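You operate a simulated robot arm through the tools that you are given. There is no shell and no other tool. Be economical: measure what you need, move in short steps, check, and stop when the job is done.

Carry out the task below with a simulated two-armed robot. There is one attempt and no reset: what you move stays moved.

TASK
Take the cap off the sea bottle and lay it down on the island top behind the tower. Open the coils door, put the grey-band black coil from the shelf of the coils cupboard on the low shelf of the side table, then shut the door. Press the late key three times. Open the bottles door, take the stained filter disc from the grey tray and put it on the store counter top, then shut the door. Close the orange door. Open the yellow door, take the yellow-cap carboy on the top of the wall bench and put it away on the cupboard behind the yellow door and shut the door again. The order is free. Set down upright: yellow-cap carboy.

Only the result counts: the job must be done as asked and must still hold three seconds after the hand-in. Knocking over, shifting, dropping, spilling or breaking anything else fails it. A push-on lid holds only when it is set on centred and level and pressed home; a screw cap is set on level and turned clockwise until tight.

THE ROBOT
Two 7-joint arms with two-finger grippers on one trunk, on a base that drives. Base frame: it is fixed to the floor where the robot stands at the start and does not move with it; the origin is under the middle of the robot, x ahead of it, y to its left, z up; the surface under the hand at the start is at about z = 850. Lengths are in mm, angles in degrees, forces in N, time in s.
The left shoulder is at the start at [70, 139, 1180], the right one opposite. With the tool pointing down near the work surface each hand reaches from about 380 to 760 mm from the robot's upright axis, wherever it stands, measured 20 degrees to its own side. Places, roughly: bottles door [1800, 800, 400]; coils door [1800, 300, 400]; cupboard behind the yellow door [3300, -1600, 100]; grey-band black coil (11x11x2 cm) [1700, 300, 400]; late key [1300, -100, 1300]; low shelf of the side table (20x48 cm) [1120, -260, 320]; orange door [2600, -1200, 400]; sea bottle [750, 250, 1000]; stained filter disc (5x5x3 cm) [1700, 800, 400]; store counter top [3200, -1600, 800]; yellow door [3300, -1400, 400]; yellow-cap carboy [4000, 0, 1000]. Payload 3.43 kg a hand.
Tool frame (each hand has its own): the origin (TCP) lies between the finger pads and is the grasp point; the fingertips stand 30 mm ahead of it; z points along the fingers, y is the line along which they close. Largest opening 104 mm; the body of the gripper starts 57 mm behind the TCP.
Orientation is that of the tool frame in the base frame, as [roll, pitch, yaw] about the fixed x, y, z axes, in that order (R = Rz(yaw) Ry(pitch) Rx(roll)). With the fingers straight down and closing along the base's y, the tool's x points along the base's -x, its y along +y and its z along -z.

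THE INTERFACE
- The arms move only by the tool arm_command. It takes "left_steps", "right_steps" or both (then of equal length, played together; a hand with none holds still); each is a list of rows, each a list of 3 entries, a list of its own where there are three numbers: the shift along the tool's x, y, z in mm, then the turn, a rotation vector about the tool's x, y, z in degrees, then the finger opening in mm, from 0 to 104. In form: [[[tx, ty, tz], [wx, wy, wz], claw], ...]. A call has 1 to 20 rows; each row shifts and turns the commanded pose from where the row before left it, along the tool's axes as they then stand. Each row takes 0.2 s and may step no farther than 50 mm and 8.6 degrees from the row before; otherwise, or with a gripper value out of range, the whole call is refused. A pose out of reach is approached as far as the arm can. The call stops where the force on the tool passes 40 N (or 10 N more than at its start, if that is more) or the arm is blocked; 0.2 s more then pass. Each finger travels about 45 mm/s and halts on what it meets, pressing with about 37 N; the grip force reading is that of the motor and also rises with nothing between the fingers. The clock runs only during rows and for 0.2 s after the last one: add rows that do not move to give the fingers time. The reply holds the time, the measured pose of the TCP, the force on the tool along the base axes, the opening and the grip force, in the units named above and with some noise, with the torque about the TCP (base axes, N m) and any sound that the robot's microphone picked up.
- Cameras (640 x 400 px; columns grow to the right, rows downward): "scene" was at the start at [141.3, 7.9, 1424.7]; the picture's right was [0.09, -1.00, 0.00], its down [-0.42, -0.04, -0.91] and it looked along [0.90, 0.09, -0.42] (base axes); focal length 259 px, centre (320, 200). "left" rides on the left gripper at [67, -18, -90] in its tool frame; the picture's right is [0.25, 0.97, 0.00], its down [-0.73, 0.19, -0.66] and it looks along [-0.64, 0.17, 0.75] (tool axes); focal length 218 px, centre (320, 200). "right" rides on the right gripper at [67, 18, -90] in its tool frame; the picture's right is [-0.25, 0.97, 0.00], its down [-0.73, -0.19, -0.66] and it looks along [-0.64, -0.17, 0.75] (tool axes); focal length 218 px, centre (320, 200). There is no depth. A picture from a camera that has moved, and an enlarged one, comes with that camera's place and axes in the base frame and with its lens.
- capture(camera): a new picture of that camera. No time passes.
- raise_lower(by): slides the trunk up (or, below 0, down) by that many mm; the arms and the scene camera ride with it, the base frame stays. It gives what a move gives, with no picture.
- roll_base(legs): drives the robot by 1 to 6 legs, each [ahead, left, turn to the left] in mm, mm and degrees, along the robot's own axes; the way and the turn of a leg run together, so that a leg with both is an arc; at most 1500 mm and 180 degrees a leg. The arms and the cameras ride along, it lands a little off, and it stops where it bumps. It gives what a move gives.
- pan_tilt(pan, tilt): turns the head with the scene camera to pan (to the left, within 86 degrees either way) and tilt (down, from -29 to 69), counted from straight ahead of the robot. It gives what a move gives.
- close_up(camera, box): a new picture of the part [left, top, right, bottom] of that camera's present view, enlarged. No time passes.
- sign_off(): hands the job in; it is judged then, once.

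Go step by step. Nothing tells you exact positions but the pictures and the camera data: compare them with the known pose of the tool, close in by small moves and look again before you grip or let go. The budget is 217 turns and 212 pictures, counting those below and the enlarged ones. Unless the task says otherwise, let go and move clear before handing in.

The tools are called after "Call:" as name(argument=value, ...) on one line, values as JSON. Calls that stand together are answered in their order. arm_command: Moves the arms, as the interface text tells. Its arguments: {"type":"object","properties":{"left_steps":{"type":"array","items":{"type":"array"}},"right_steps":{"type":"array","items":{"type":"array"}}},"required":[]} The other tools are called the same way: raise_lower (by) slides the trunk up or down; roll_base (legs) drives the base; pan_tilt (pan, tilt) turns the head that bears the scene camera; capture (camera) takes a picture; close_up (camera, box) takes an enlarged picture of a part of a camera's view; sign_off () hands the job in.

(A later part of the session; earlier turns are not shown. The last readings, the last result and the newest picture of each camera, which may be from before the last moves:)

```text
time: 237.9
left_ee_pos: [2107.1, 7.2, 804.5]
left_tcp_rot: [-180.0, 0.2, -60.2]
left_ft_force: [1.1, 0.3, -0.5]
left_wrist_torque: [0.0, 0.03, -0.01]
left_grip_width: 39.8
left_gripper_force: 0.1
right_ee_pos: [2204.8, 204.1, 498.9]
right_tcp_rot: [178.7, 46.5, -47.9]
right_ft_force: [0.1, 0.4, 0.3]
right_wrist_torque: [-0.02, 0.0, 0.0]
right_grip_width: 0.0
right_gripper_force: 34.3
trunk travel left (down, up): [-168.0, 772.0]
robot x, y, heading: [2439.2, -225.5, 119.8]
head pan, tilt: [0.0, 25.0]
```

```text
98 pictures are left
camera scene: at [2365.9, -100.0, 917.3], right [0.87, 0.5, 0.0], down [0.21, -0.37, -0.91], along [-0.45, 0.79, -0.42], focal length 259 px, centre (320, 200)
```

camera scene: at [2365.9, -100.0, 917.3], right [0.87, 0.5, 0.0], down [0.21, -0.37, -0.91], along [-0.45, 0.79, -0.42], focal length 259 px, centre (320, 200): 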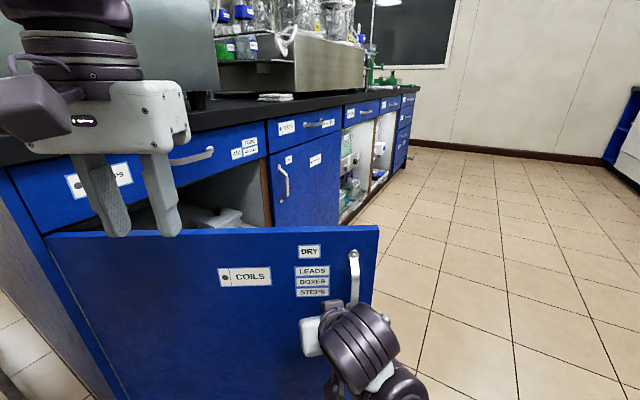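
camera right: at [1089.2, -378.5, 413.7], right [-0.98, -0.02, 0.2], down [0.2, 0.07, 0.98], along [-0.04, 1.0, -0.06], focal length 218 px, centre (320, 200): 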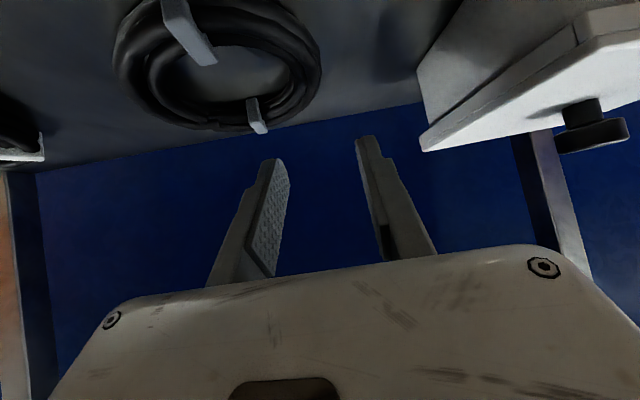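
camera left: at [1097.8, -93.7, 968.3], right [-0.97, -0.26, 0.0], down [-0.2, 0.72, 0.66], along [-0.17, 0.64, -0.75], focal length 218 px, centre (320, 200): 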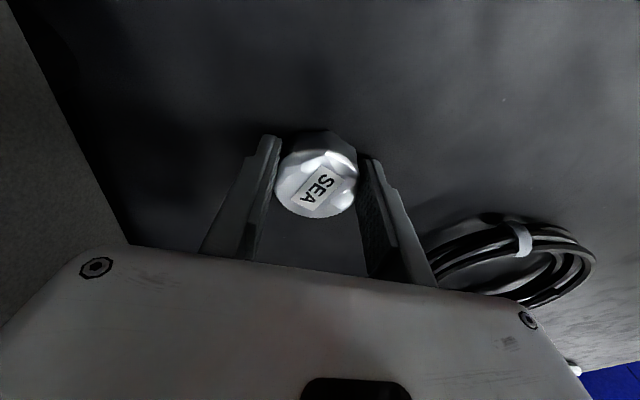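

Door is following. Continuing the push.

Call:
roll_base(legs=[[152, -177, 20], [152, -177, 20]])

Call:
capture(camera="scene")

```text
time: 241.0
left_ee_pos: [2033.1, 201.9, 803.8]
left_tcp_rot: [-179.9, 0.2, -20.7]
left_ft_force: [-1.2, -0.1, -0.3]
left_wrist_torque: [0.02, 0.01, 0.0]
left_grip_width: 40.0
left_gripper_force: 0.1
right_ee_pos: [1982.1, 417.1, 498.0]
right_tcp_rot: [178.7, 46.5, -8.5]
right_ft_force: [0.3, 0.1, 1.4]
right_wrist_torque: [-0.03, -0.01, 0.01]
right_grip_width: 0.0
right_gripper_force: 34.6
trunk travel left (down, up): [-168.0, 772.0]
robot x, y, heading: [2433.7, 236.7, 159.5]
head pan, tilt: [0.0, 25.0]
```

```text
97 pictures are left
camera scene: at [2299.7, 284.1, 917.3], right [0.35, 0.94, 0.0], down [0.4, -0.15, -0.91], along [-0.85, 0.32, -0.42], focal length 259 px, centre (320, 200)
```

scene: 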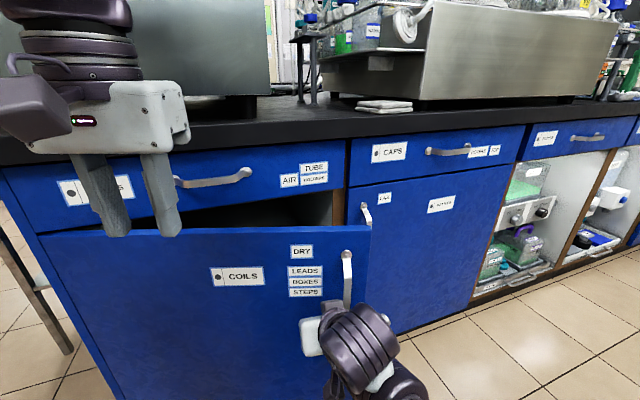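

About 20° left. Finishing the push carefully.

Call:
roll_base(legs=[[145, -170, 19]])

Call:
capture(camera="scene")

```text
time: 242.7
left_ee_pos: [1957.0, 265.5, 803.5]
left_tcp_rot: [-179.9, 0.2, -1.4]
left_ft_force: [-0.3, 1.0, -0.3]
left_wrist_torque: [-0.03, 0.01, -0.01]
left_grip_width: 39.8
left_gripper_force: 0.0
right_ee_pos: [1838.8, 452.0, 498.7]
right_tcp_rot: [178.7, 46.4, 10.8]
right_ft_force: [0.1, 0.1, 0.4]
right_wrist_torque: [0.01, -0.01, -0.01]
right_grip_width: 0.0
right_gripper_force: 34.1
trunk travel left (down, up): [-168.0, 772.0]
robot x, y, heading: [2323.6, 429.8, 178.5]
head pan, tilt: [0.0, 25.0]
```

```text
96 pictures are left
camera scene: at [2182.0, 432.0, 917.3], right [0.03, 1.0, 0.0], down [0.42, -0.01, -0.91], along [-0.91, 0.02, -0.42], focal length 259 px, centre (320, 200)
```

scene: 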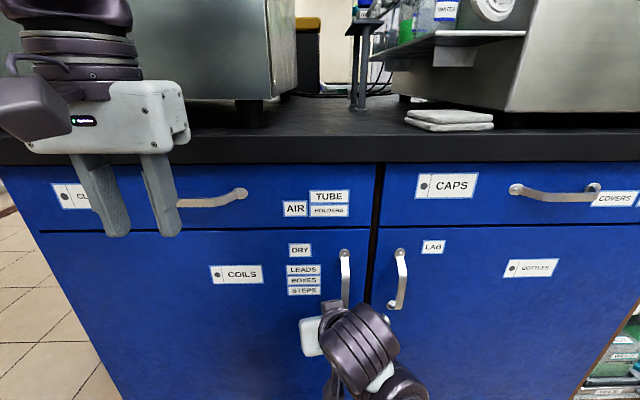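

Nearly flush; one small push forward to seat it.

Call:
roll_base(legs=[[20, 0, 0]])

Call:
close_up(camera="scene", box=[220, 200, 460, 350])

```text
time: 243.6
left_ee_pos: [1947.5, 265.4, 805.9]
left_tcp_rot: [-179.9, 0.5, -1.5]
left_ft_force: [0.2, 0.2, -0.4]
left_wrist_torque: [-0.02, 0.01, -0.02]
left_grip_width: 40.1
left_gripper_force: 0.1
right_ee_pos: [1833.7, 450.7, 499.7]
right_tcp_rot: [178.8, 46.4, 11.1]
right_ft_force: [10.4, 0.7, 6.6]
right_wrist_torque: [0.06, 0.04, -0.08]
right_grip_width: 0.0
right_gripper_force: 35.2
trunk travel left (down, up): [-168.0, 772.0]
robot x, y, heading: [2314.3, 430.5, 178.6]
head pan, tilt: [0.0, 25.0]
stopped in leg 1: the force on the tool passed its limit at 82 N (the readings are from after the stop); the commanded pose is now the measured one
```

```text
2.67 times, centred on (340, 275) of scene
camera zoom: at [2172.3, 432.4, 917.5], right [0.03, 1.0, 0.0], down [0.42, -0.01, -0.91], along [-0.91, 0.02, -0.42], focal length 691 px, centre (267, 0)
```

zoom: 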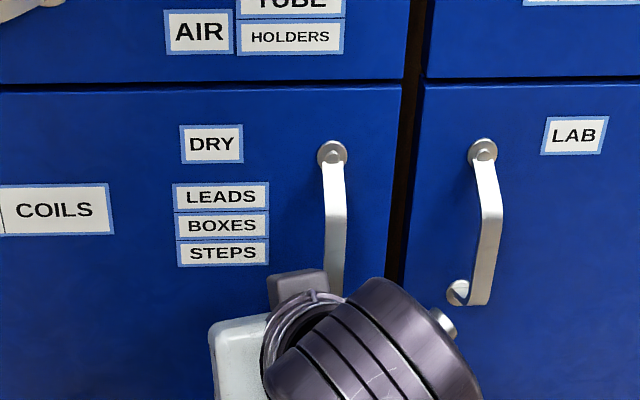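

Coils door is shut. Now the bottles door: handle near (1845,572,575). Backing off, straightening yaw, and stepping right.

Call:
roll_base(legs=[[-130, 0, 1.4], [0, -120, 0]])

Call:
arm_command(right_steps=[[[0, 0, 0], [5.5, -4, 5], 20], [[0, 0, 0], [2.5, -4, 2.5], 40], [[0, 0, 0], [0, -4, 0], 50]])

Call:
raise_lower(by=85)

Call:
capture(camera="right")

Call:
capture(camera="scene")

```text
time: 245.7
left_ee_pos: [2081.4, 378.3, 804.9]
left_tcp_rot: [-180.0, 0.3, -0.2]
left_ft_force: [1.0, -0.1, 1.4]
left_wrist_torque: [0.0, -0.01, -0.02]
left_grip_width: 40.1
left_gripper_force: 0.2
right_ee_pos: [1963.1, 561.9, 498.4]
right_tcp_rot: [178.8, 46.2, 12.2]
right_ft_force: [1.1, 0.1, 0.2]
right_wrist_torque: [0.02, 0.0, 0.01]
right_grip_width: 0.0
right_gripper_force: 34.8
trunk travel left (down, up): [-168.0, 772.0]
robot x, y, heading: [2444.3, 547.7, 179.8]
head pan, tilt: [0.0, 25.0]
```

```text
time: 246.5
left_ee_pos: [2082.0, 376.1, 803.4]
left_tcp_rot: [-179.8, 0.2, -0.3]
left_ft_force: [-0.4, 0.9, -0.5]
left_wrist_torque: [-0.01, 0.0, -0.07]
left_grip_width: 40.0
left_gripper_force: 0.1
right_ee_pos: [1961.8, 560.2, 496.2]
right_tcp_rot: [177.4, 58.1, 0.0]
right_ft_force: [-0.9, 0.3, 0.0]
right_wrist_torque: [0.03, 0.02, 0.04]
right_grip_width: 50.3
right_gripper_force: 0.1
right hand out of reach, approached as far as the arm can: row 1
trunk travel left (down, up): [-168.0, 772.0]
robot x, y, heading: [2442.8, 546.4, 179.6]
head pan, tilt: [0.0, 25.0]
```

```text
time: 247.7
left_ee_pos: [2081.8, 376.5, 889.7]
left_tcp_rot: [-179.9, 0.2, -0.2]
left_ft_force: [0.5, -0.4, 0.2]
left_wrist_torque: [0.0, 0.0, -0.01]
left_grip_width: 40.0
left_gripper_force: 0.1
right_ee_pos: [1960.5, 560.4, 580.4]
right_tcp_rot: [177.5, 58.1, -0.1]
right_ft_force: [0.0, 0.0, -0.7]
right_wrist_torque: [0.02, 0.02, 0.0]
right_grip_width: 49.9
right_gripper_force: 0.1
trunk travel left (down, up): [-253.0, 687.0]
robot x, y, heading: [2446.6, 552.8, 179.8]
head pan, tilt: [0.0, 25.0]
```

```text
94 pictures are left
camera right: at [2072.4, 546.1, 572.6], right [-0.1, -0.97, 0.24], down [0.16, 0.22, 0.96], along [-0.98, 0.13, 0.14], focal length 218 px, centre (320, 200)
```

right: 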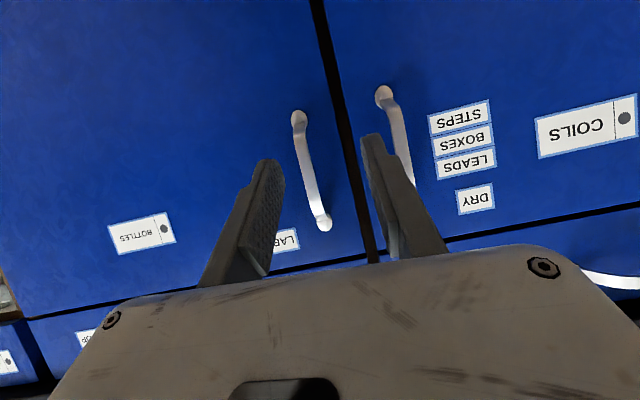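

```text
93 pictures are left
camera scene: at [2302.3, 548.4, 1002.3], right [0.0, 1.0, 0.0], down [0.42, 0.0, -0.91], along [-0.91, 0.0, -0.42], focal length 259 px, centre (320, 200)
```

scene: 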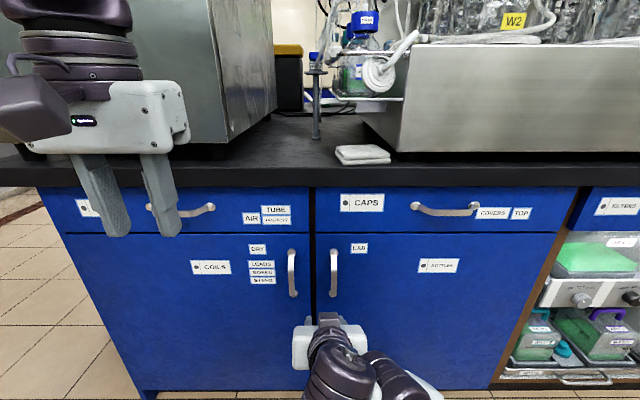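

Handle bar at (1842,580). Advancing with a 20 mm shift to +y.

Call:
arm_command(right_steps=[[[-15, -7, 24], [0, 0, 0], 50], [[-15, -7, 24], [0, 0, 0], 50], [[-15, -5, 24], [0, 0, 0], 50]])

Call:
capture(camera="right")

```text
time: 248.5
left_ee_pos: [2081.0, 377.1, 888.1]
left_tcp_rot: [-179.9, 0.1, -0.3]
left_ft_force: [-0.8, -0.4, -0.1]
left_wrist_torque: [-0.03, 0.0, 0.0]
left_grip_width: 39.9
left_gripper_force: 0.0
right_ee_pos: [1876.1, 575.6, 580.4]
right_tcp_rot: [177.4, 58.1, -0.1]
right_ft_force: [0.1, -0.3, -0.3]
right_wrist_torque: [-0.01, 0.0, 0.01]
right_grip_width: 50.0
right_gripper_force: 0.1
trunk travel left (down, up): [-253.0, 687.0]
robot x, y, heading: [2448.4, 550.7, 179.7]
head pan, tilt: [0.0, 25.0]
```

```text
92 pictures are left
camera right: at [1986.8, 561.9, 571.9], right [-0.1, -0.97, 0.24], down [0.16, 0.22, 0.96], along [-0.98, 0.13, 0.14], focal length 218 px, centre (320, 200)
```

right: 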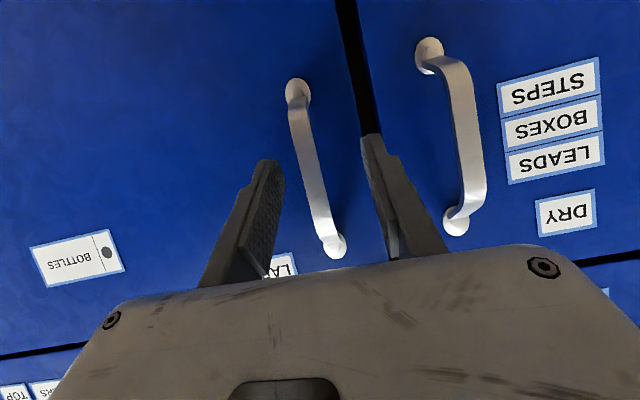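

Centred. Advancing the last 27 mm and closing.

Call:
arm_command(right_steps=[[[-8, 0, 12], [0, 0, 0], 50], [[-7, 0, 11], [0, 0, 0], 50], [[0, 0, 0], [0, 0, 0], 30], [[0, 0, 0], [0, 0, 0], 10], [[0, 0, 0], [0, 0, 0], 5], [[0, 0, 0], [0, 0, 0], 5]])

Call:
capture(camera="right")

```text
time: 249.9
left_ee_pos: [2080.8, 379.5, 889.6]
left_tcp_rot: [180.0, 0.3, -0.3]
left_ft_force: [0.2, -0.1, 0.1]
left_wrist_torque: [0.0, -0.01, 0.01]
left_grip_width: 40.1
left_gripper_force: 0.1
right_ee_pos: [1848.6, 578.9, 580.0]
right_tcp_rot: [177.3, 58.0, -0.4]
right_ft_force: [-1.1, 25.3, -0.5]
right_wrist_torque: [0.41, -0.31, -0.14]
right_grip_width: 19.7
right_gripper_force: 12.9
trunk travel left (down, up): [-253.0, 687.0]
robot x, y, heading: [2444.5, 546.5, 179.8]
head pan, tilt: [0.0, 25.0]
```

```text
91 pictures are left
camera right: at [1959.3, 563.9, 571.5], right [-0.1, -0.97, 0.24], down [0.16, 0.22, 0.96], along [-0.98, 0.14, 0.14], focal length 218 px, centre (320, 200)
```

right: 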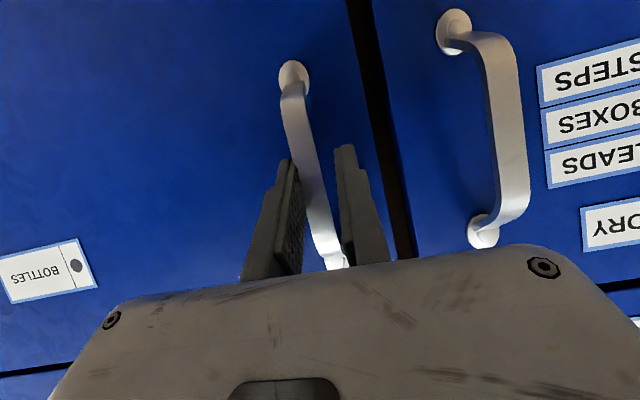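

Call:
arm_command(right_steps=[[[0, -5, 0], [0, 0, 0], 5], [[0, 0, 0], [0, 0, 0], 5], [[0, 0, 0], [0, 0, 0], 5]])

```text
time: 250.7
left_ee_pos: [2081.9, 377.8, 890.1]
left_tcp_rot: [-179.9, 0.1, -0.3]
left_ft_force: [0.8, 0.3, 0.0]
left_wrist_torque: [0.0, 0.02, 0.02]
left_grip_width: 40.0
left_gripper_force: 0.1
right_ee_pos: [1849.5, 580.8, 581.3]
right_tcp_rot: [177.2, 58.0, -0.2]
right_ft_force: [-1.6, 16.7, -4.1]
right_wrist_torque: [0.19, 0.05, -0.02]
right_grip_width: 15.7
right_gripper_force: 9.3
trunk travel left (down, up): [-253.0, 687.0]
robot x, y, heading: [2445.8, 546.6, 179.8]
head pan, tilt: [0.0, 25.0]
```

Call:
arm_command(right_steps=[[[0, -6, 0], [0, 0, 0], 5], [[0, 0, 0], [0, 0, 0], 5], [[0, 0, 0], [0, 0, 0], 5], [[0, 0, 0], [0, 0, 0], 5]])

```text
time: 251.7
left_ee_pos: [2081.3, 375.5, 888.2]
left_tcp_rot: [-179.9, 0.2, -0.1]
left_ft_force: [-0.2, -0.2, -0.7]
left_wrist_torque: [0.03, -0.02, 0.01]
left_grip_width: 40.0
left_gripper_force: 0.2
right_ee_pos: [1848.2, 582.2, 582.3]
right_tcp_rot: [177.6, 58.0, 0.5]
right_ft_force: [-1.3, -10.8, -4.4]
right_wrist_torque: [1.08, 0.25, 0.06]
right_grip_width: 9.9
right_gripper_force: 43.5
trunk travel left (down, up): [-253.0, 687.0]
robot x, y, heading: [2448.7, 554.0, 179.7]
head pan, tilt: [0.0, 25.0]
```

Handle gripped. Swinging the door open by rigid base rotation about its hinge (1815,1066): 10° test.

Call:
roll_base(legs=[[-90, -110, 10]])

```text
time: 253.0
left_ee_pos: [2195.8, 430.9, 889.8]
left_tcp_rot: [-179.9, 0.2, 9.9]
left_ft_force: [-0.5, -0.9, -0.1]
left_wrist_torque: [-0.03, -0.03, -0.01]
left_grip_width: 40.2
left_gripper_force: 0.0
right_ee_pos: [1929.8, 595.6, 581.4]
right_tcp_rot: [177.4, 58.1, 10.0]
right_ft_force: [-0.5, 3.0, -2.0]
right_wrist_torque: [1.1, 0.23, 0.0]
right_grip_width: 9.8
right_gripper_force: 43.4
trunk travel left (down, up): [-253.0, 687.0]
robot x, y, heading: [2521.7, 661.2, -170.3]
head pan, tilt: [0.0, 25.0]
```

Very smooth. Continuing 20° legs.

Call:
roll_base(legs=[[-179, -221, 20], [-179, -221, 20]])

Call:
capture(camera="scene")

```text
time: 256.0
left_ee_pos: [2461.7, 707.8, 888.9]
left_tcp_rot: [-179.8, 0.3, 40.2]
left_ft_force: [0.7, -0.2, -0.1]
left_wrist_torque: [0.0, -0.01, 0.0]
left_grip_width: 39.9
left_gripper_force: 0.1
right_ee_pos: [2149.3, 715.7, 580.7]
right_tcp_rot: [177.8, 58.1, 41.3]
right_ft_force: [1.7, -1.6, -1.3]
right_wrist_torque: [0.74, 0.88, -0.01]
right_grip_width: 9.8
right_gripper_force: 43.5
trunk travel left (down, up): [-253.0, 687.0]
robot x, y, heading: [2629.4, 1077.9, -139.7]
head pan, tilt: [0.0, 25.0]
stopped in leg 2: the force on the tool passed its limit at 41 N (the readings are from after the stop); the commanded pose is now the measured one
```

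```text
90 pictures are left
camera scene: at [2517.6, 982.0, 1002.4], right [-0.65, 0.76, 0.0], down [0.32, 0.27, -0.91], along [-0.69, -0.59, -0.42], focal length 259 px, centre (320, 200)
```

scene: 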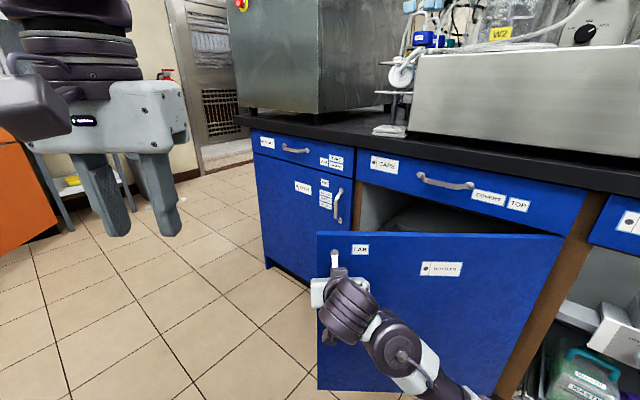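

Continuing.

Call:
roll_base(legs=[[-181, -219, 20]])

Call:
roll_base(legs=[[-181, -219, 20]])

Call:
capture(camera="scene")

```text
time: 258.0
left_ee_pos: [2548.6, 949.1, 888.0]
left_tcp_rot: [-180.0, 0.2, 60.5]
left_ft_force: [-0.1, -0.6, -0.4]
left_wrist_torque: [0.03, -0.01, 0.01]
left_grip_width: 39.5
left_gripper_force: 0.1
right_ee_pos: [2253.6, 848.6, 581.0]
right_tcp_rot: [177.5, 58.1, 61.0]
right_ft_force: [-5.7, 3.7, -5.3]
right_wrist_torque: [0.43, 1.1, -0.02]
right_grip_width: 9.9
right_gripper_force: 43.4
trunk travel left (down, up): [-253.0, 687.0]
robot x, y, heading: [2580.3, 1351.8, -119.6]
head pan, tilt: [0.0, 25.0]
```

```text
time: 259.7
left_ee_pos: [2553.6, 1156.5, 889.4]
left_tcp_rot: [-179.9, 0.3, 76.4]
left_ft_force: [0.1, -0.1, -0.5]
left_wrist_torque: [0.01, 0.01, 0.0]
left_grip_width: 40.1
left_gripper_force: 0.0
right_ee_pos: [2301.6, 979.2, 582.1]
right_tcp_rot: [177.9, 58.2, 78.0]
right_ft_force: [0.6, -0.4, 0.5]
right_wrist_torque: [0.0, 1.2, -0.01]
right_grip_width: 9.7
right_gripper_force: 43.3
trunk travel left (down, up): [-253.0, 687.0]
robot x, y, heading: [2465.0, 1550.0, -103.8]
head pan, tilt: [0.0, 25.0]
stopped in leg 1: the force on the tool passed its limit at 42 N (the readings are from after the stop); the commanded pose is now the measured one
```

```text
89 pictures are left
camera scene: at [2436.2, 1411.9, 1002.4], right [-0.97, 0.24, 0.0], down [0.1, 0.41, -0.91], along [-0.21, -0.88, -0.42], focal length 259 px, centre (320, 200)
```

scene: 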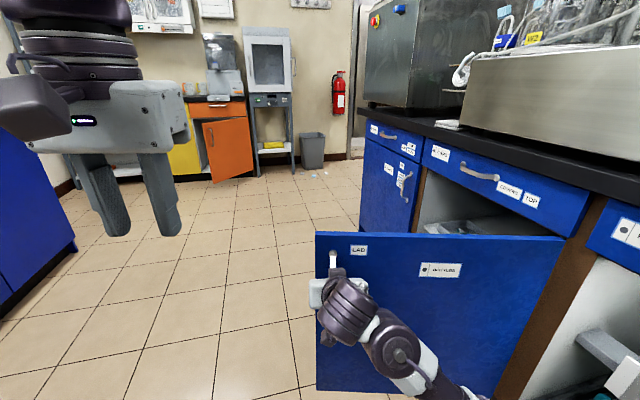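

~76° open. One more 14° leg, then release and go round.

Call:
roll_base(legs=[[-127, -153, 14]])

Call:
arm_command(right_steps=[[[0, 0, 0], [0, 0, 0], 30], [[0, 0, 0], [0, 0, 0], 50], [[0, 0, 0], [0, 0, 0], 50], [[0, 0, -20], [0, 0, 0], 50]])

Call:
capture(camera="scene")

```text
time: 261.3
left_ee_pos: [2511.6, 1333.4, 889.6]
left_tcp_rot: [-179.8, 0.3, 90.6]
left_ft_force: [-1.4, -1.2, -0.4]
left_wrist_torque: [0.01, -0.01, 0.01]
left_grip_width: 40.0
left_gripper_force: 0.1
right_ee_pos: [2312.2, 1100.3, 582.0]
right_tcp_rot: [177.8, 58.3, 92.1]
right_ft_force: [13.3, 1.0, -4.1]
right_wrist_torque: [-0.48, 1.04, 0.06]
right_grip_width: 9.7
right_gripper_force: 43.8
trunk travel left (down, up): [-253.0, 687.0]
robot x, y, heading: [2333.3, 1695.9, -89.4]
head pan, tilt: [0.0, 25.0]
```

```text
time: 262.3
left_ee_pos: [2510.1, 1332.7, 890.4]
left_tcp_rot: [-179.9, 0.3, 90.5]
left_ft_force: [-0.1, -0.5, -0.1]
left_wrist_torque: [0.0, 0.01, -0.02]
left_grip_width: 40.1
left_gripper_force: 0.1
right_ee_pos: [2309.5, 1116.1, 592.1]
right_tcp_rot: [177.7, 58.3, 92.0]
right_ft_force: [-0.8, -0.2, -0.3]
right_wrist_torque: [-0.02, 0.0, 0.02]
right_grip_width: 50.0
right_gripper_force: 0.1
trunk travel left (down, up): [-253.0, 687.0]
robot x, y, heading: [2334.2, 1695.8, -89.6]
head pan, tilt: [0.0, 25.0]
```

```text
88 pictures are left
camera scene: at [2334.8, 1552.6, 1002.4], right [-1.0, -0.01, 0.0], down [0.0, 0.42, -0.91], along [0.01, -0.91, -0.42], focal length 259 px, centre (320, 200)
```

scene: 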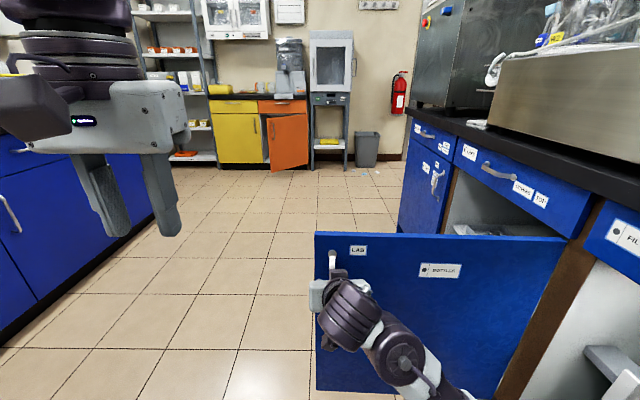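

Door is open 90°. Driving around it to face the open cupboard.

Call:
roll_base(legs=[[-60, 0, 0], [0, 420, 0], [1170, 0, 0], [0, 0, -90]])

Call:
capture(camera="scene")

Call:
close_up(camera="scene", box=[300, 100, 540, 250])

```text
time: 274.8
left_ee_pos: [2392.8, 403.6, 888.3]
left_tcp_rot: [-180.0, 0.3, 0.5]
left_ft_force: [0.2, -0.5, 0.0]
left_wrist_torque: [-0.01, 0.02, 0.02]
left_grip_width: 40.2
left_gripper_force: 0.0
right_ee_pos: [2175.4, 603.7, 591.9]
right_tcp_rot: [177.5, 58.3, 2.1]
right_ft_force: [-0.1, -0.1, -0.3]
right_wrist_torque: [0.02, 0.01, 0.03]
right_grip_width: 49.8
right_gripper_force: 0.0
trunk travel left (down, up): [-253.0, 687.0]
robot x, y, heading: [2755.3, 580.3, -179.2]
head pan, tilt: [0.0, 25.0]
```

```text
87 pictures are left
camera scene: at [2611.9, 577.5, 1002.4], right [-0.01, 1.0, 0.0], down [0.42, 0.0, -0.91], along [-0.91, -0.01, -0.42], focal length 259 px, centre (320, 200)
```

scene: 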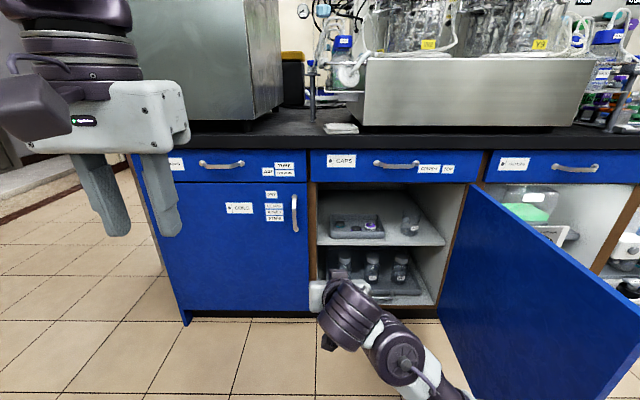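

```text
2.67 times, centred on (420, 175) of scene
camera zoom: at [2611.9, 577.5, 1002.4], right [-0.01, 1.0, 0.0], down [0.42, 0.0, -0.91], along [-0.91, -0.01, -0.42], focal length 691 px, centre (53, 267)
```

zoom: 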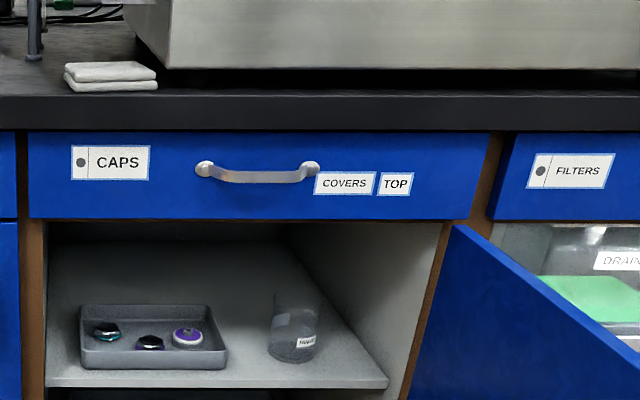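

Call:
close_up(camera="scene", box=[324, 208, 392, 244])

```text
9.41 times, centred on (358, 226) of scene
camera zoom: at [2611.9, 577.5, 1002.4], right [-0.01, 1.0, 0.0], down [0.42, 0.0, -0.91], along [-0.91, -0.01, -0.42], focal length 2440 px, centre (-38, -45)
```

zoom: 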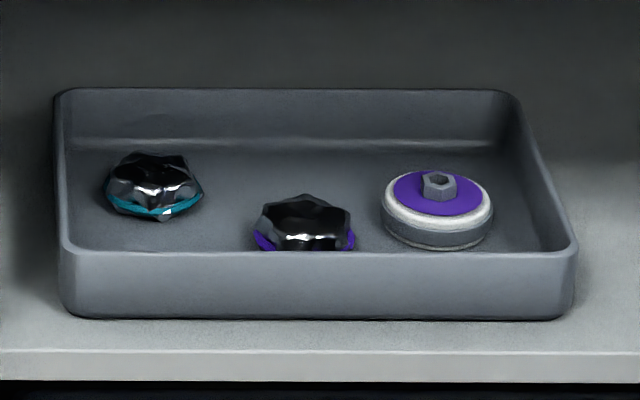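

The stained filter disc is the white/purple disc at the tray's right, around (1661,780,435). Pitching the hand, shifting it right, and lowering the trunk a bit.

Call:
arm_command(right_steps=[[[0, -30, 0], [0, 4, 0], 60], [[0, -30, 0], [0, 4, 0], 60], [[0, -30, 0], [0, 4, 0], 60], [[0, -30, 0], [0, 0, 0], 60], [[0, -30, 0], [0, 0, 0], 60], [[0, -25, 0], [0, 0, 0], 60]])

Call:
raise_lower(by=-50)

Call:
capture(camera="scene")

```text
time: 276.2
left_ee_pos: [2393.1, 403.5, 887.8]
left_tcp_rot: [-179.9, 0.3, 0.5]
left_ft_force: [1.1, -0.2, -1.4]
left_wrist_torque: [0.01, 0.04, 0.02]
left_grip_width: 39.9
left_gripper_force: 0.0
right_ee_pos: [2162.9, 780.1, 586.5]
right_tcp_rot: [178.2, 46.3, 2.9]
right_ft_force: [0.3, -0.2, -0.5]
right_wrist_torque: [-0.02, -0.01, -0.02]
right_grip_width: 60.2
right_gripper_force: 0.1
trunk travel left (down, up): [-253.0, 687.0]
robot x, y, heading: [2757.8, 581.2, -179.6]
head pan, tilt: [0.0, 25.0]
```

```text
time: 277.1
left_ee_pos: [2393.9, 402.6, 839.8]
left_tcp_rot: [-179.9, 0.3, 0.5]
left_ft_force: [-0.2, -0.5, 0.2]
left_wrist_torque: [-0.02, 0.0, 0.0]
left_grip_width: 40.0
left_gripper_force: 0.0
right_ee_pos: [2162.2, 779.5, 536.2]
right_tcp_rot: [178.2, 46.3, 2.7]
right_ft_force: [-0.6, -0.1, 0.6]
right_wrist_torque: [-0.02, -0.01, 0.01]
right_grip_width: 59.9
right_gripper_force: 0.1
trunk travel left (down, up): [-203.0, 737.0]
robot x, y, heading: [2753.4, 579.6, -179.4]
head pan, tilt: [0.0, 25.0]
```

```text
84 pictures are left
camera scene: at [2612.2, 577.4, 952.4], right [-0.01, 1.0, 0.0], down [0.42, 0.0, -0.91], along [-0.91, -0.01, -0.42], focal length 259 px, centre (320, 200)
```

scene: 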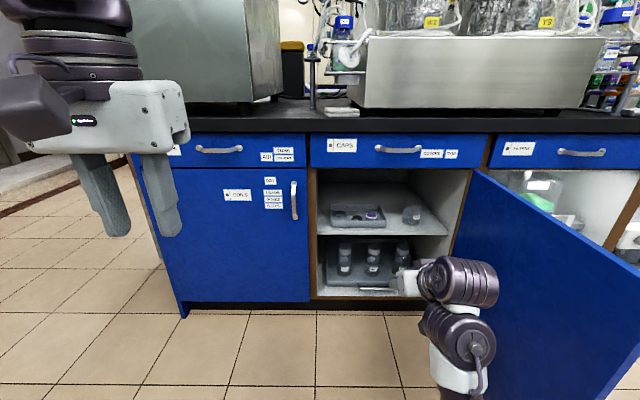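

Good posture. Driving forward 290.

Call:
roll_base(legs=[[290, 0, -0.5]])

Call:
capture(camera="right")

Call:
close_up(camera="scene", box=[300, 150, 540, 300])

```text
time: 279.1
left_ee_pos: [2095.5, 404.8, 838.9]
left_tcp_rot: [-180.0, 0.3, 0.1]
left_ft_force: [0.4, -0.2, 1.4]
left_wrist_torque: [0.02, -0.03, 0.0]
left_grip_width: 40.2
left_gripper_force: 0.2
right_ee_pos: [1869.1, 781.3, 536.3]
right_tcp_rot: [178.0, 46.3, 2.3]
right_ft_force: [-0.2, 0.3, 0.0]
right_wrist_torque: [0.02, 0.01, 0.03]
right_grip_width: 60.2
right_gripper_force: 0.1
trunk travel left (down, up): [-203.0, 737.0]
robot x, y, heading: [2461.2, 578.2, -179.8]
head pan, tilt: [0.0, 25.0]
```

```text
83 pictures are left
camera right: at [1980.0, 770.8, 550.2], right [-0.11, -0.97, 0.2], down [-0.04, 0.21, 0.98], along [-0.99, 0.1, -0.06], focal length 218 px, centre (320, 200)
```

right: 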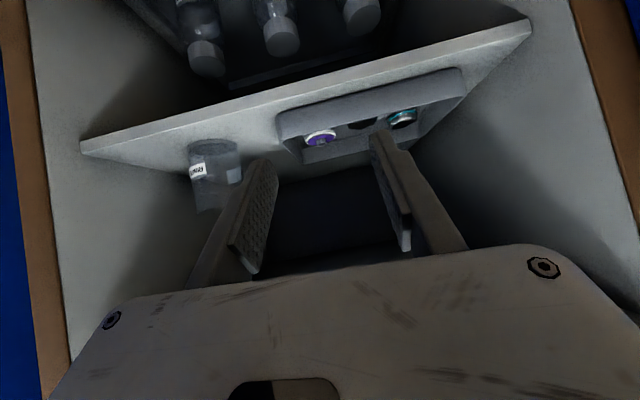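

```text
2.67 times, centred on (420, 225) of scene
camera zoom: at [2316.2, 577.2, 952.3], right [0.0, 1.0, 0.0], down [0.42, 0.0, -0.91], along [-0.91, 0.0, -0.42], focal length 691 px, centre (53, 133)
```

zoom: 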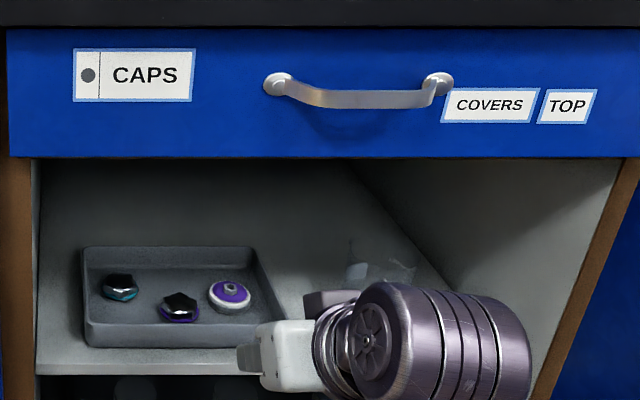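

Disc triangulated at (1661,784,~437). Moving in above the tray.

Call:
arm_command(right_steps=[[[-26, -2.4, 35], [0, 0, 0], 62], [[-26, -2.4, 35], [0, 0, 0], 62], [[-26, -2.4, 34], [0, 0, 0], 62]])

Call:
capture(camera="right")

```text
time: 279.9
left_ee_pos: [2096.7, 404.9, 838.5]
left_tcp_rot: [-179.8, 0.3, 0.1]
left_ft_force: [0.2, 0.2, 1.2]
left_wrist_torque: [0.01, 0.02, -0.01]
left_grip_width: 39.8
left_gripper_force: 0.0
right_ee_pos: [1738.3, 780.2, 521.4]
right_tcp_rot: [178.1, 46.4, 2.3]
right_ft_force: [0.6, -0.2, -0.3]
right_wrist_torque: [0.02, 0.0, 0.0]
right_grip_width: 61.9
right_gripper_force: 0.1
trunk travel left (down, up): [-203.0, 737.0]
robot x, y, heading: [2460.8, 579.2, -180.0]
head pan, tilt: [0.0, 25.0]
```

```text
81 pictures are left
camera right: at [1849.7, 769.5, 534.9], right [-0.11, -0.97, 0.2], down [-0.04, 0.21, 0.98], along [-0.99, 0.1, -0.06], focal length 218 px, centre (320, 200)
```

right: 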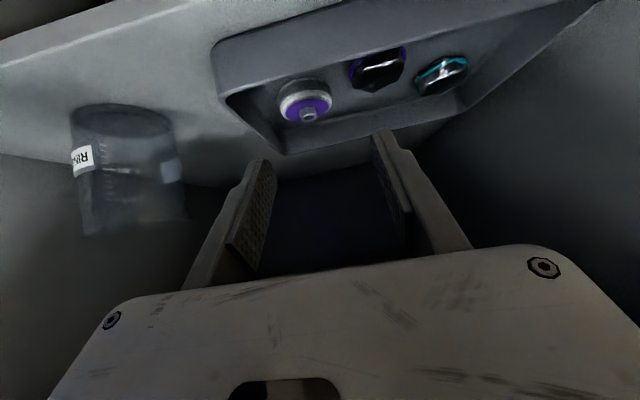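

Lined up. Descending towards the disc with opening 58.

Call:
arm_command(right_steps=[[[2.5, -2, 30], [0, 0, 0], 58], [[2.5, -2, 30], [0, 0, 0], 58]])

Call:
close_up(camera="right", box=[160, 60, 480, 260])

```text
time: 280.6
left_ee_pos: [2096.1, 404.8, 839.2]
left_tcp_rot: [-179.9, 0.3, 0.0]
left_ft_force: [-0.1, 0.0, -0.1]
left_wrist_torque: [-0.01, -0.03, 0.02]
left_grip_width: 40.0
left_gripper_force: 0.0
right_ee_pos: [1699.0, 781.5, 474.8]
right_tcp_rot: [178.2, 46.3, 2.2]
right_ft_force: [0.2, -0.3, -0.8]
right_wrist_torque: [-0.01, 0.0, 0.0]
right_grip_width: 57.9
right_gripper_force: 0.1
trunk travel left (down, up): [-203.0, 737.0]
robot x, y, heading: [2456.7, 576.1, -180.0]
head pan, tilt: [0.0, 25.0]
```

```text
2.00 times, centred on (320, 160) of right
camera zoom: at [1810.9, 770.5, 488.9], right [-0.11, -0.97, 0.2], down [-0.04, 0.21, 0.98], along [-0.99, 0.1, -0.07], focal length 436 px, centre (320, 280)
```

zoom: 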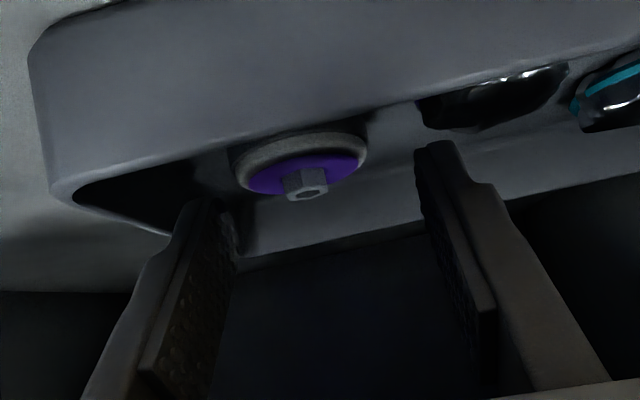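

Nearly there; final 30 mm with 5 mm to +y.

Call:
arm_command(right_steps=[[[-1.5, -5, 12], [0, 0, 0], 58], [[-1.5, 0, 11], [0, 0, 0], 58], [[0, 0, 7], [0, 0, 0], 58]])

Call:
close_up(camera="right", box=[160, 60, 480, 260])

```text
time: 281.4
left_ee_pos: [2095.0, 404.5, 839.9]
left_tcp_rot: [-180.0, 0.3, 0.1]
left_ft_force: [0.1, -0.2, 0.4]
left_wrist_torque: [-0.01, -0.02, 0.03]
left_grip_width: 39.9
left_gripper_force: 0.1
right_ee_pos: [1675.2, 783.3, 457.6]
right_tcp_rot: [178.0, 46.3, 2.3]
right_ft_force: [0.1, -0.3, -0.3]
right_wrist_torque: [-0.02, 0.0, 0.04]
right_grip_width: 57.8
right_gripper_force: 0.1
trunk travel left (down, up): [-203.0, 737.0]
robot x, y, heading: [2460.9, 582.4, -180.0]
head pan, tilt: [0.0, 25.0]
```

```text
2.00 times, centred on (320, 160) of right
camera zoom: at [1786.5, 772.6, 471.0], right [-0.11, -0.97, 0.2], down [-0.04, 0.21, 0.98], along [-0.99, 0.1, -0.06], focal length 436 px, centre (320, 280)
```

zoom: 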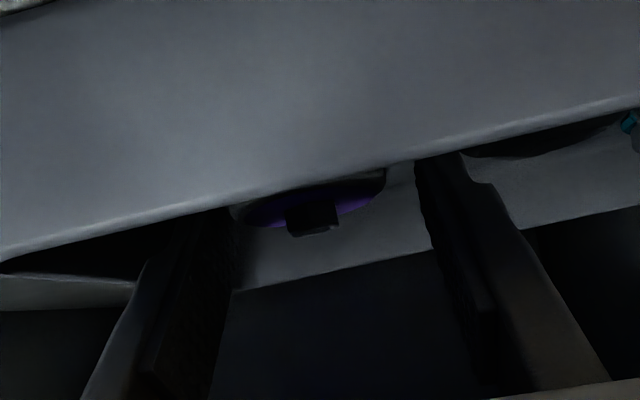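

Fingers straddle the disc. Lowering 4 mm and closing.

Call:
arm_command(right_steps=[[[3, -3, 2.8], [0, 0, 0], 58], [[0, 0, 0], [0, 0, 0], 50], [[0, 0, 0], [0, 0, 0], 42], [[0, 0, 0], [0, 0, 0], 35], [[0, 0, 0], [0, 0, 0], 35]])

Call:
close_up(camera="right", box=[160, 60, 480, 260])

```text
time: 282.6
left_ee_pos: [2095.8, 404.6, 840.4]
left_tcp_rot: [-179.9, 0.3, 0.1]
left_ft_force: [0.5, -0.2, 0.2]
left_wrist_torque: [-0.01, -0.03, 0.0]
left_grip_width: 40.0
left_gripper_force: 0.0
right_ee_pos: [1674.3, 786.3, 452.8]
right_tcp_rot: [178.3, 46.4, 2.3]
right_ft_force: [-0.1, -0.6, 0.9]
right_wrist_torque: [-0.03, 0.02, 0.04]
right_grip_width: 47.1
right_gripper_force: 36.9
trunk travel left (down, up): [-203.0, 737.0]
robot x, y, heading: [2461.0, 579.4, -180.1]
head pan, tilt: [0.0, 25.0]
```

```text
2.00 times, centred on (320, 160) of right
camera zoom: at [1786.5, 775.9, 466.8], right [-0.11, -0.97, 0.2], down [-0.04, 0.21, 0.98], along [-0.99, 0.1, -0.06], focal length 436 px, centre (320, 280)
```

zoom: 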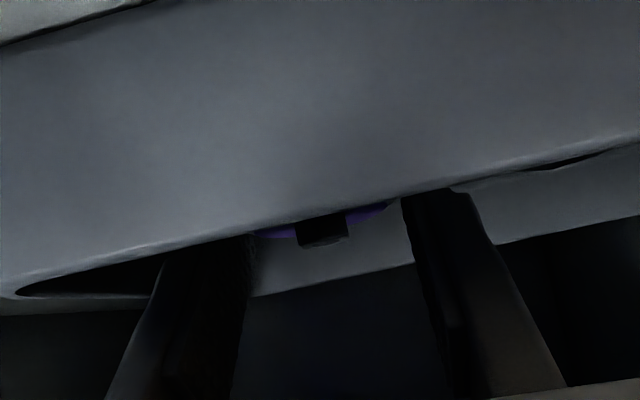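

Gripped (47 mm). Lifting straight up, then checking.

Call:
arm_command(right_steps=[[[-10, 0, -9.5], [0, 0, 0], 35], [[-18, 0, -17], [0, 0, 0], 35], [[-14, 0, -14], [0, 0, 0], 35]])

Call:
close_up(camera="right", box=[160, 60, 480, 260])

```text
time: 283.4
left_ee_pos: [2095.8, 403.6, 838.6]
left_tcp_rot: [-179.9, 0.4, 0.1]
left_ft_force: [1.0, 0.6, 0.4]
left_wrist_torque: [-0.01, 0.0, 0.01]
left_grip_width: 39.9
left_gripper_force: 0.1
right_ee_pos: [1675.0, 788.9, 511.5]
right_tcp_rot: [178.2, 46.3, 2.3]
right_ft_force: [0.1, 0.3, 0.0]
right_wrist_torque: [-0.02, -0.02, 0.01]
right_grip_width: 46.8
right_gripper_force: 37.3
trunk travel left (down, up): [-203.0, 737.0]
robot x, y, heading: [2459.0, 577.0, -180.1]
head pan, tilt: [0.0, 25.0]
```

```text
2.00 times, centred on (320, 160) of right
camera zoom: at [1786.1, 777.3, 525.9], right [-0.11, -0.97, 0.2], down [-0.04, 0.21, 0.98], along [-0.99, 0.1, -0.06], focal length 436 px, centre (320, 280)
```

zoom: 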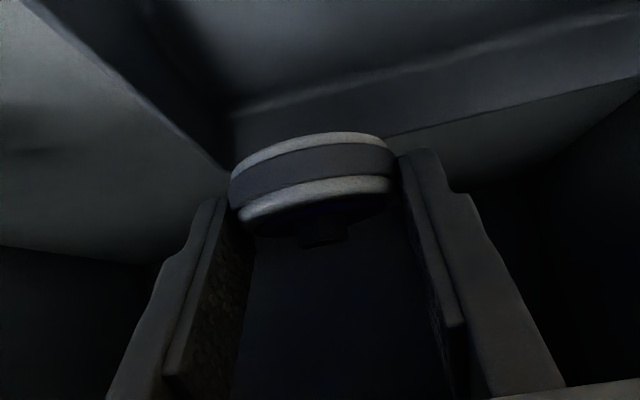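

The disc is held. Backing out, turning toward the store counter, and raising the trunk.

Call:
roll_base(legs=[[-400, 0, 0], [0, 0, 90], [700, 0, 0]])

Call:
raise_lower(by=400)

Call:
pan_tilt(pan=0, tilt=20)

Call:
capture(camera="scene")

```text
time: 293.1
left_ee_pos: [3018.2, -498.1, 838.5]
left_tcp_rot: [180.0, 0.3, 89.2]
left_ft_force: [-0.4, 0.3, -0.1]
left_wrist_torque: [-0.02, -0.02, -0.02]
left_grip_width: 40.0
left_gripper_force: 0.1
right_ee_pos: [2627.3, -913.3, 510.7]
right_tcp_rot: [178.1, 46.3, 91.4]
right_ft_force: [0.4, -0.1, -0.6]
right_wrist_torque: [0.01, -0.01, -0.03]
right_grip_width: 46.9
right_gripper_force: 36.9
trunk travel left (down, up): [-203.0, 737.0]
robot x, y, heading: [2851.0, -131.9, -90.7]
head pan, tilt: [0.0, 25.0]
```

```text
time: 297.0
left_ee_pos: [3016.9, -497.2, 1238.6]
left_tcp_rot: [-179.9, 0.4, 89.2]
left_ft_force: [0.5, 0.2, -0.7]
left_wrist_torque: [0.04, 0.02, 0.0]
left_grip_width: 39.9
left_gripper_force: 0.0
right_ee_pos: [2627.5, -913.5, 911.3]
right_tcp_rot: [178.2, 46.3, 91.4]
right_ft_force: [1.0, 0.3, -0.1]
right_wrist_torque: [0.0, 0.0, 0.01]
right_grip_width: 46.9
right_gripper_force: 36.5
trunk travel left (down, up): [-603.0, 337.0]
robot x, y, heading: [2846.9, -132.7, -90.7]
head pan, tilt: [0.0, 25.0]
```

```text
time: 297.6
left_ee_pos: [3016.1, -498.0, 1239.1]
left_tcp_rot: [-179.9, 0.2, 89.2]
left_ft_force: [0.3, -0.1, 0.1]
left_wrist_torque: [-0.02, -0.04, 0.01]
left_grip_width: 40.2
left_gripper_force: 0.1
right_ee_pos: [2626.9, -913.7, 911.7]
right_tcp_rot: [178.2, 46.4, 91.4]
right_ft_force: [0.5, -0.5, -1.0]
right_wrist_torque: [0.01, 0.03, 0.02]
right_grip_width: 46.7
right_gripper_force: 36.8
trunk travel left (down, up): [-603.0, 337.0]
robot x, y, heading: [2848.4, -129.9, -91.0]
head pan, tilt: [0.0, 20.0]
```

```text
76 pictures are left
camera scene: at [2846.2, -275.9, 1360.4], right [-1.0, 0.01, 0.0], down [0.0, 0.34, -0.94], along [-0.01, -0.94, -0.34], focal length 259 px, centre (320, 200)
```

scene: 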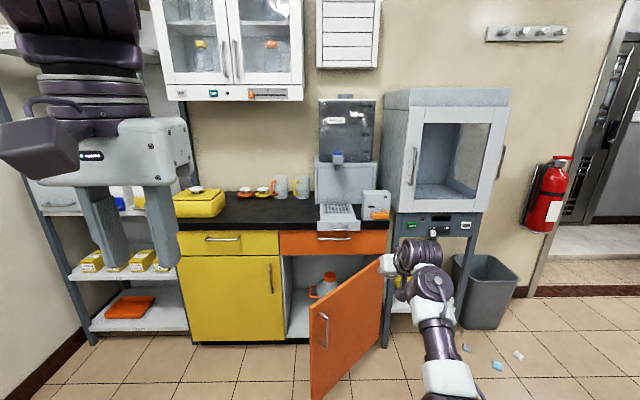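

Clear view of the store counter: yellow door left, orange door ajar right, free counter front around (3130,-1530). Driving there.

Call:
roll_base(legs=[[0, 490, 1], [510, 0, 0]])

Call:
pan_tilt(pan=-10, tilt=35)

Call:
capture(camera="scene")

Call:
capture(camera="right")

```text
time: 301.2
left_ee_pos: [3515.9, -503.7, 1239.8]
left_tcp_rot: [-179.9, 0.4, 93.6]
left_ft_force: [0.5, -0.5, -0.5]
left_wrist_torque: [0.05, 0.01, 0.02]
left_grip_width: 39.9
left_gripper_force: 0.1
right_ee_pos: [3157.3, -946.0, 911.4]
right_tcp_rot: [178.2, 46.1, 95.9]
right_ft_force: [-0.8, 0.4, -0.4]
right_wrist_torque: [0.01, 0.0, -0.01]
right_grip_width: 47.0
right_gripper_force: 37.3
trunk travel left (down, up): [-603.0, 337.0]
robot x, y, heading: [3321.1, -151.7, -86.5]
head pan, tilt: [0.0, 20.0]
stopped in leg 2: the robot was blocked; the commanded pose is now the measured one
```

```text
time: 302.0
left_ee_pos: [3514.8, -502.6, 1239.1]
left_tcp_rot: [-179.9, 0.3, 93.6]
left_ft_force: [-0.9, 0.8, -0.1]
left_wrist_torque: [0.02, -0.03, -0.02]
left_grip_width: 39.8
left_gripper_force: 0.2
right_ee_pos: [3158.1, -948.5, 913.0]
right_tcp_rot: [178.2, 46.3, 95.9]
right_ft_force: [0.3, -0.6, -0.6]
right_wrist_torque: [0.01, -0.01, 0.02]
right_grip_width: 47.1
right_gripper_force: 37.1
trunk travel left (down, up): [-603.0, 337.0]
robot x, y, heading: [3319.1, -151.0, -86.6]
head pan, tilt: [-10.0, 35.0]
```

```text
75 pictures are left
camera scene: at [3312.2, -289.1, 1336.7], right [-0.99, 0.11, 0.0], down [0.06, 0.57, -0.82], along [-0.09, -0.81, -0.57], focal length 259 px, centre (320, 200)
```

scene: 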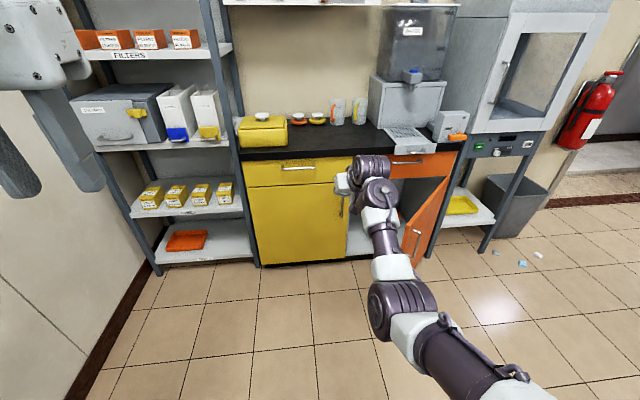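

```text
74 pictures are left
camera right: at [3159.9, -835.1, 925.6], right [0.98, -0.05, 0.2], down [-0.21, -0.05, 0.98], along [-0.04, -1.0, -0.06], focal length 218 px, centre (320, 200)
```

right: 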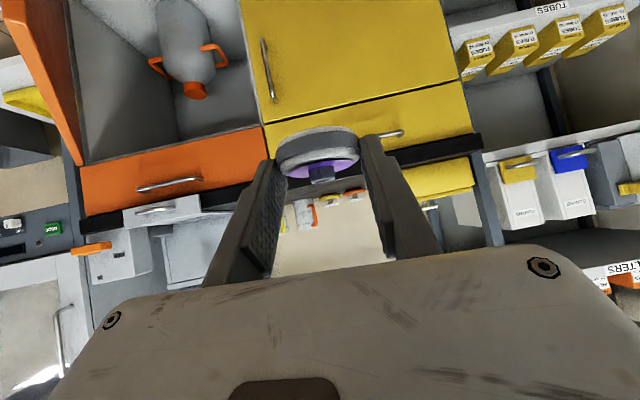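

Base touched the wall bench's corner. Stepping right 130, squaring up, then going ahead.

Call:
roll_base(legs=[[0, -130, -3], [560, 0, 0]])

Call:
capture(camera="scene")

Call:
capture(camera="right")

```text
time: 306.1
left_ee_pos: [3374.2, -1078.2, 1239.5]
left_tcp_rot: [-179.9, 0.3, 90.7]
left_ft_force: [0.0, 0.6, 0.7]
left_wrist_torque: [-0.02, -0.03, -0.02]
left_grip_width: 40.1
left_gripper_force: 0.1
right_ee_pos: [2994.1, -1504.1, 911.6]
right_tcp_rot: [178.2, 46.2, 92.9]
right_ft_force: [-0.5, -0.5, -0.3]
right_wrist_torque: [0.0, -0.02, 0.01]
right_grip_width: 47.0
right_gripper_force: 36.8
trunk travel left (down, up): [-603.0, 337.0]
robot x, y, heading: [3197.8, -715.5, -89.2]
head pan, tilt: [-10.0, 35.0]
```

```text
73 pictures are left
camera scene: at [3181.6, -854.5, 1336.6], right [-0.99, 0.16, 0.0], down [0.09, 0.57, -0.82], along [-0.13, -0.81, -0.57], focal length 259 px, centre (320, 200)
```

scene: 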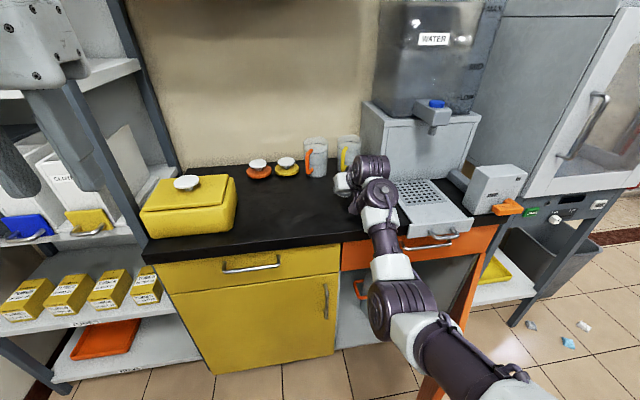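

```text
72 pictures are left
camera right: at [3002.1, -1392.2, 925.6], right [0.97, -0.1, 0.2], down [-0.21, -0.04, 0.98], along [-0.09, -0.99, -0.06], focal length 218 px, centre (320, 200)
```

right: 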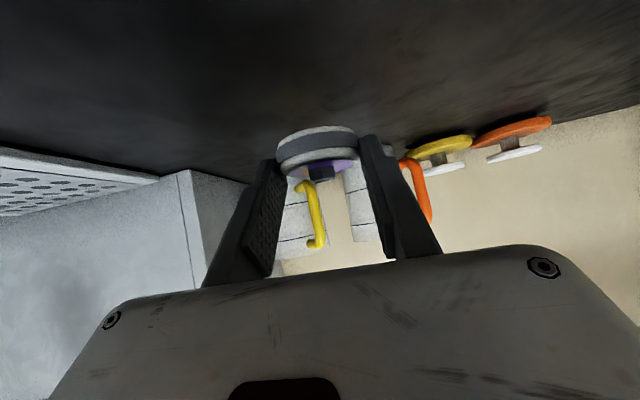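

Disc is above the counter, close to the drip tray; shifting it 90 mm left and lowering.

Call:
arm_command(right_steps=[[[0, 30, 0], [0, 0, 0], 35], [[0, 30, 0], [0, 0, 0], 35], [[0, 30, 0], [0, 0, 0], 35], [[14, 0, 13.5], [0, 0, 0], 35], [[14, 0, 13.5], [0, 0, 0], 35]])

Call:
capture(camera="right")

```text
time: 307.3
left_ee_pos: [3374.2, -1075.5, 1239.3]
left_tcp_rot: [-179.9, 0.5, 90.6]
left_ft_force: [0.8, 0.1, -0.7]
left_wrist_torque: [-0.03, 0.05, -0.01]
left_grip_width: 40.1
left_gripper_force: 0.0
right_ee_pos: [3083.1, -1497.1, 880.2]
right_tcp_rot: [178.1, 46.8, 92.8]
right_ft_force: [-2.5, -2.7, 11.2]
right_wrist_torque: [-0.2, 0.29, 0.03]
right_grip_width: 47.3
right_gripper_force: 36.3
trunk travel left (down, up): [-603.0, 337.0]
robot x, y, heading: [3196.1, -712.2, -89.1]
head pan, tilt: [-10.0, 35.0]
```

```text
71 pictures are left
camera right: at [3092.0, -1385.5, 892.3], right [0.97, -0.1, 0.21], down [-0.21, -0.04, 0.98], along [-0.09, -0.99, -0.06], focal length 218 px, centre (320, 200)
```

right: 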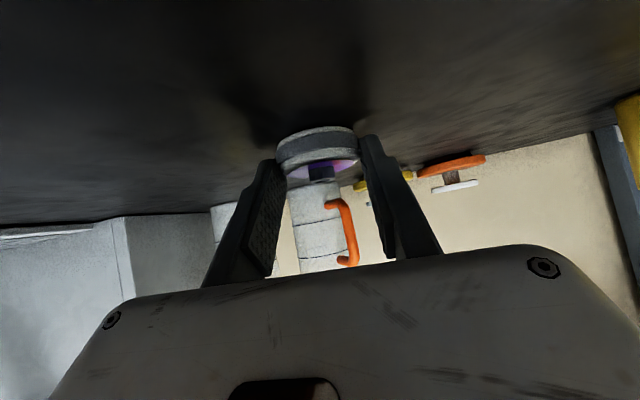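

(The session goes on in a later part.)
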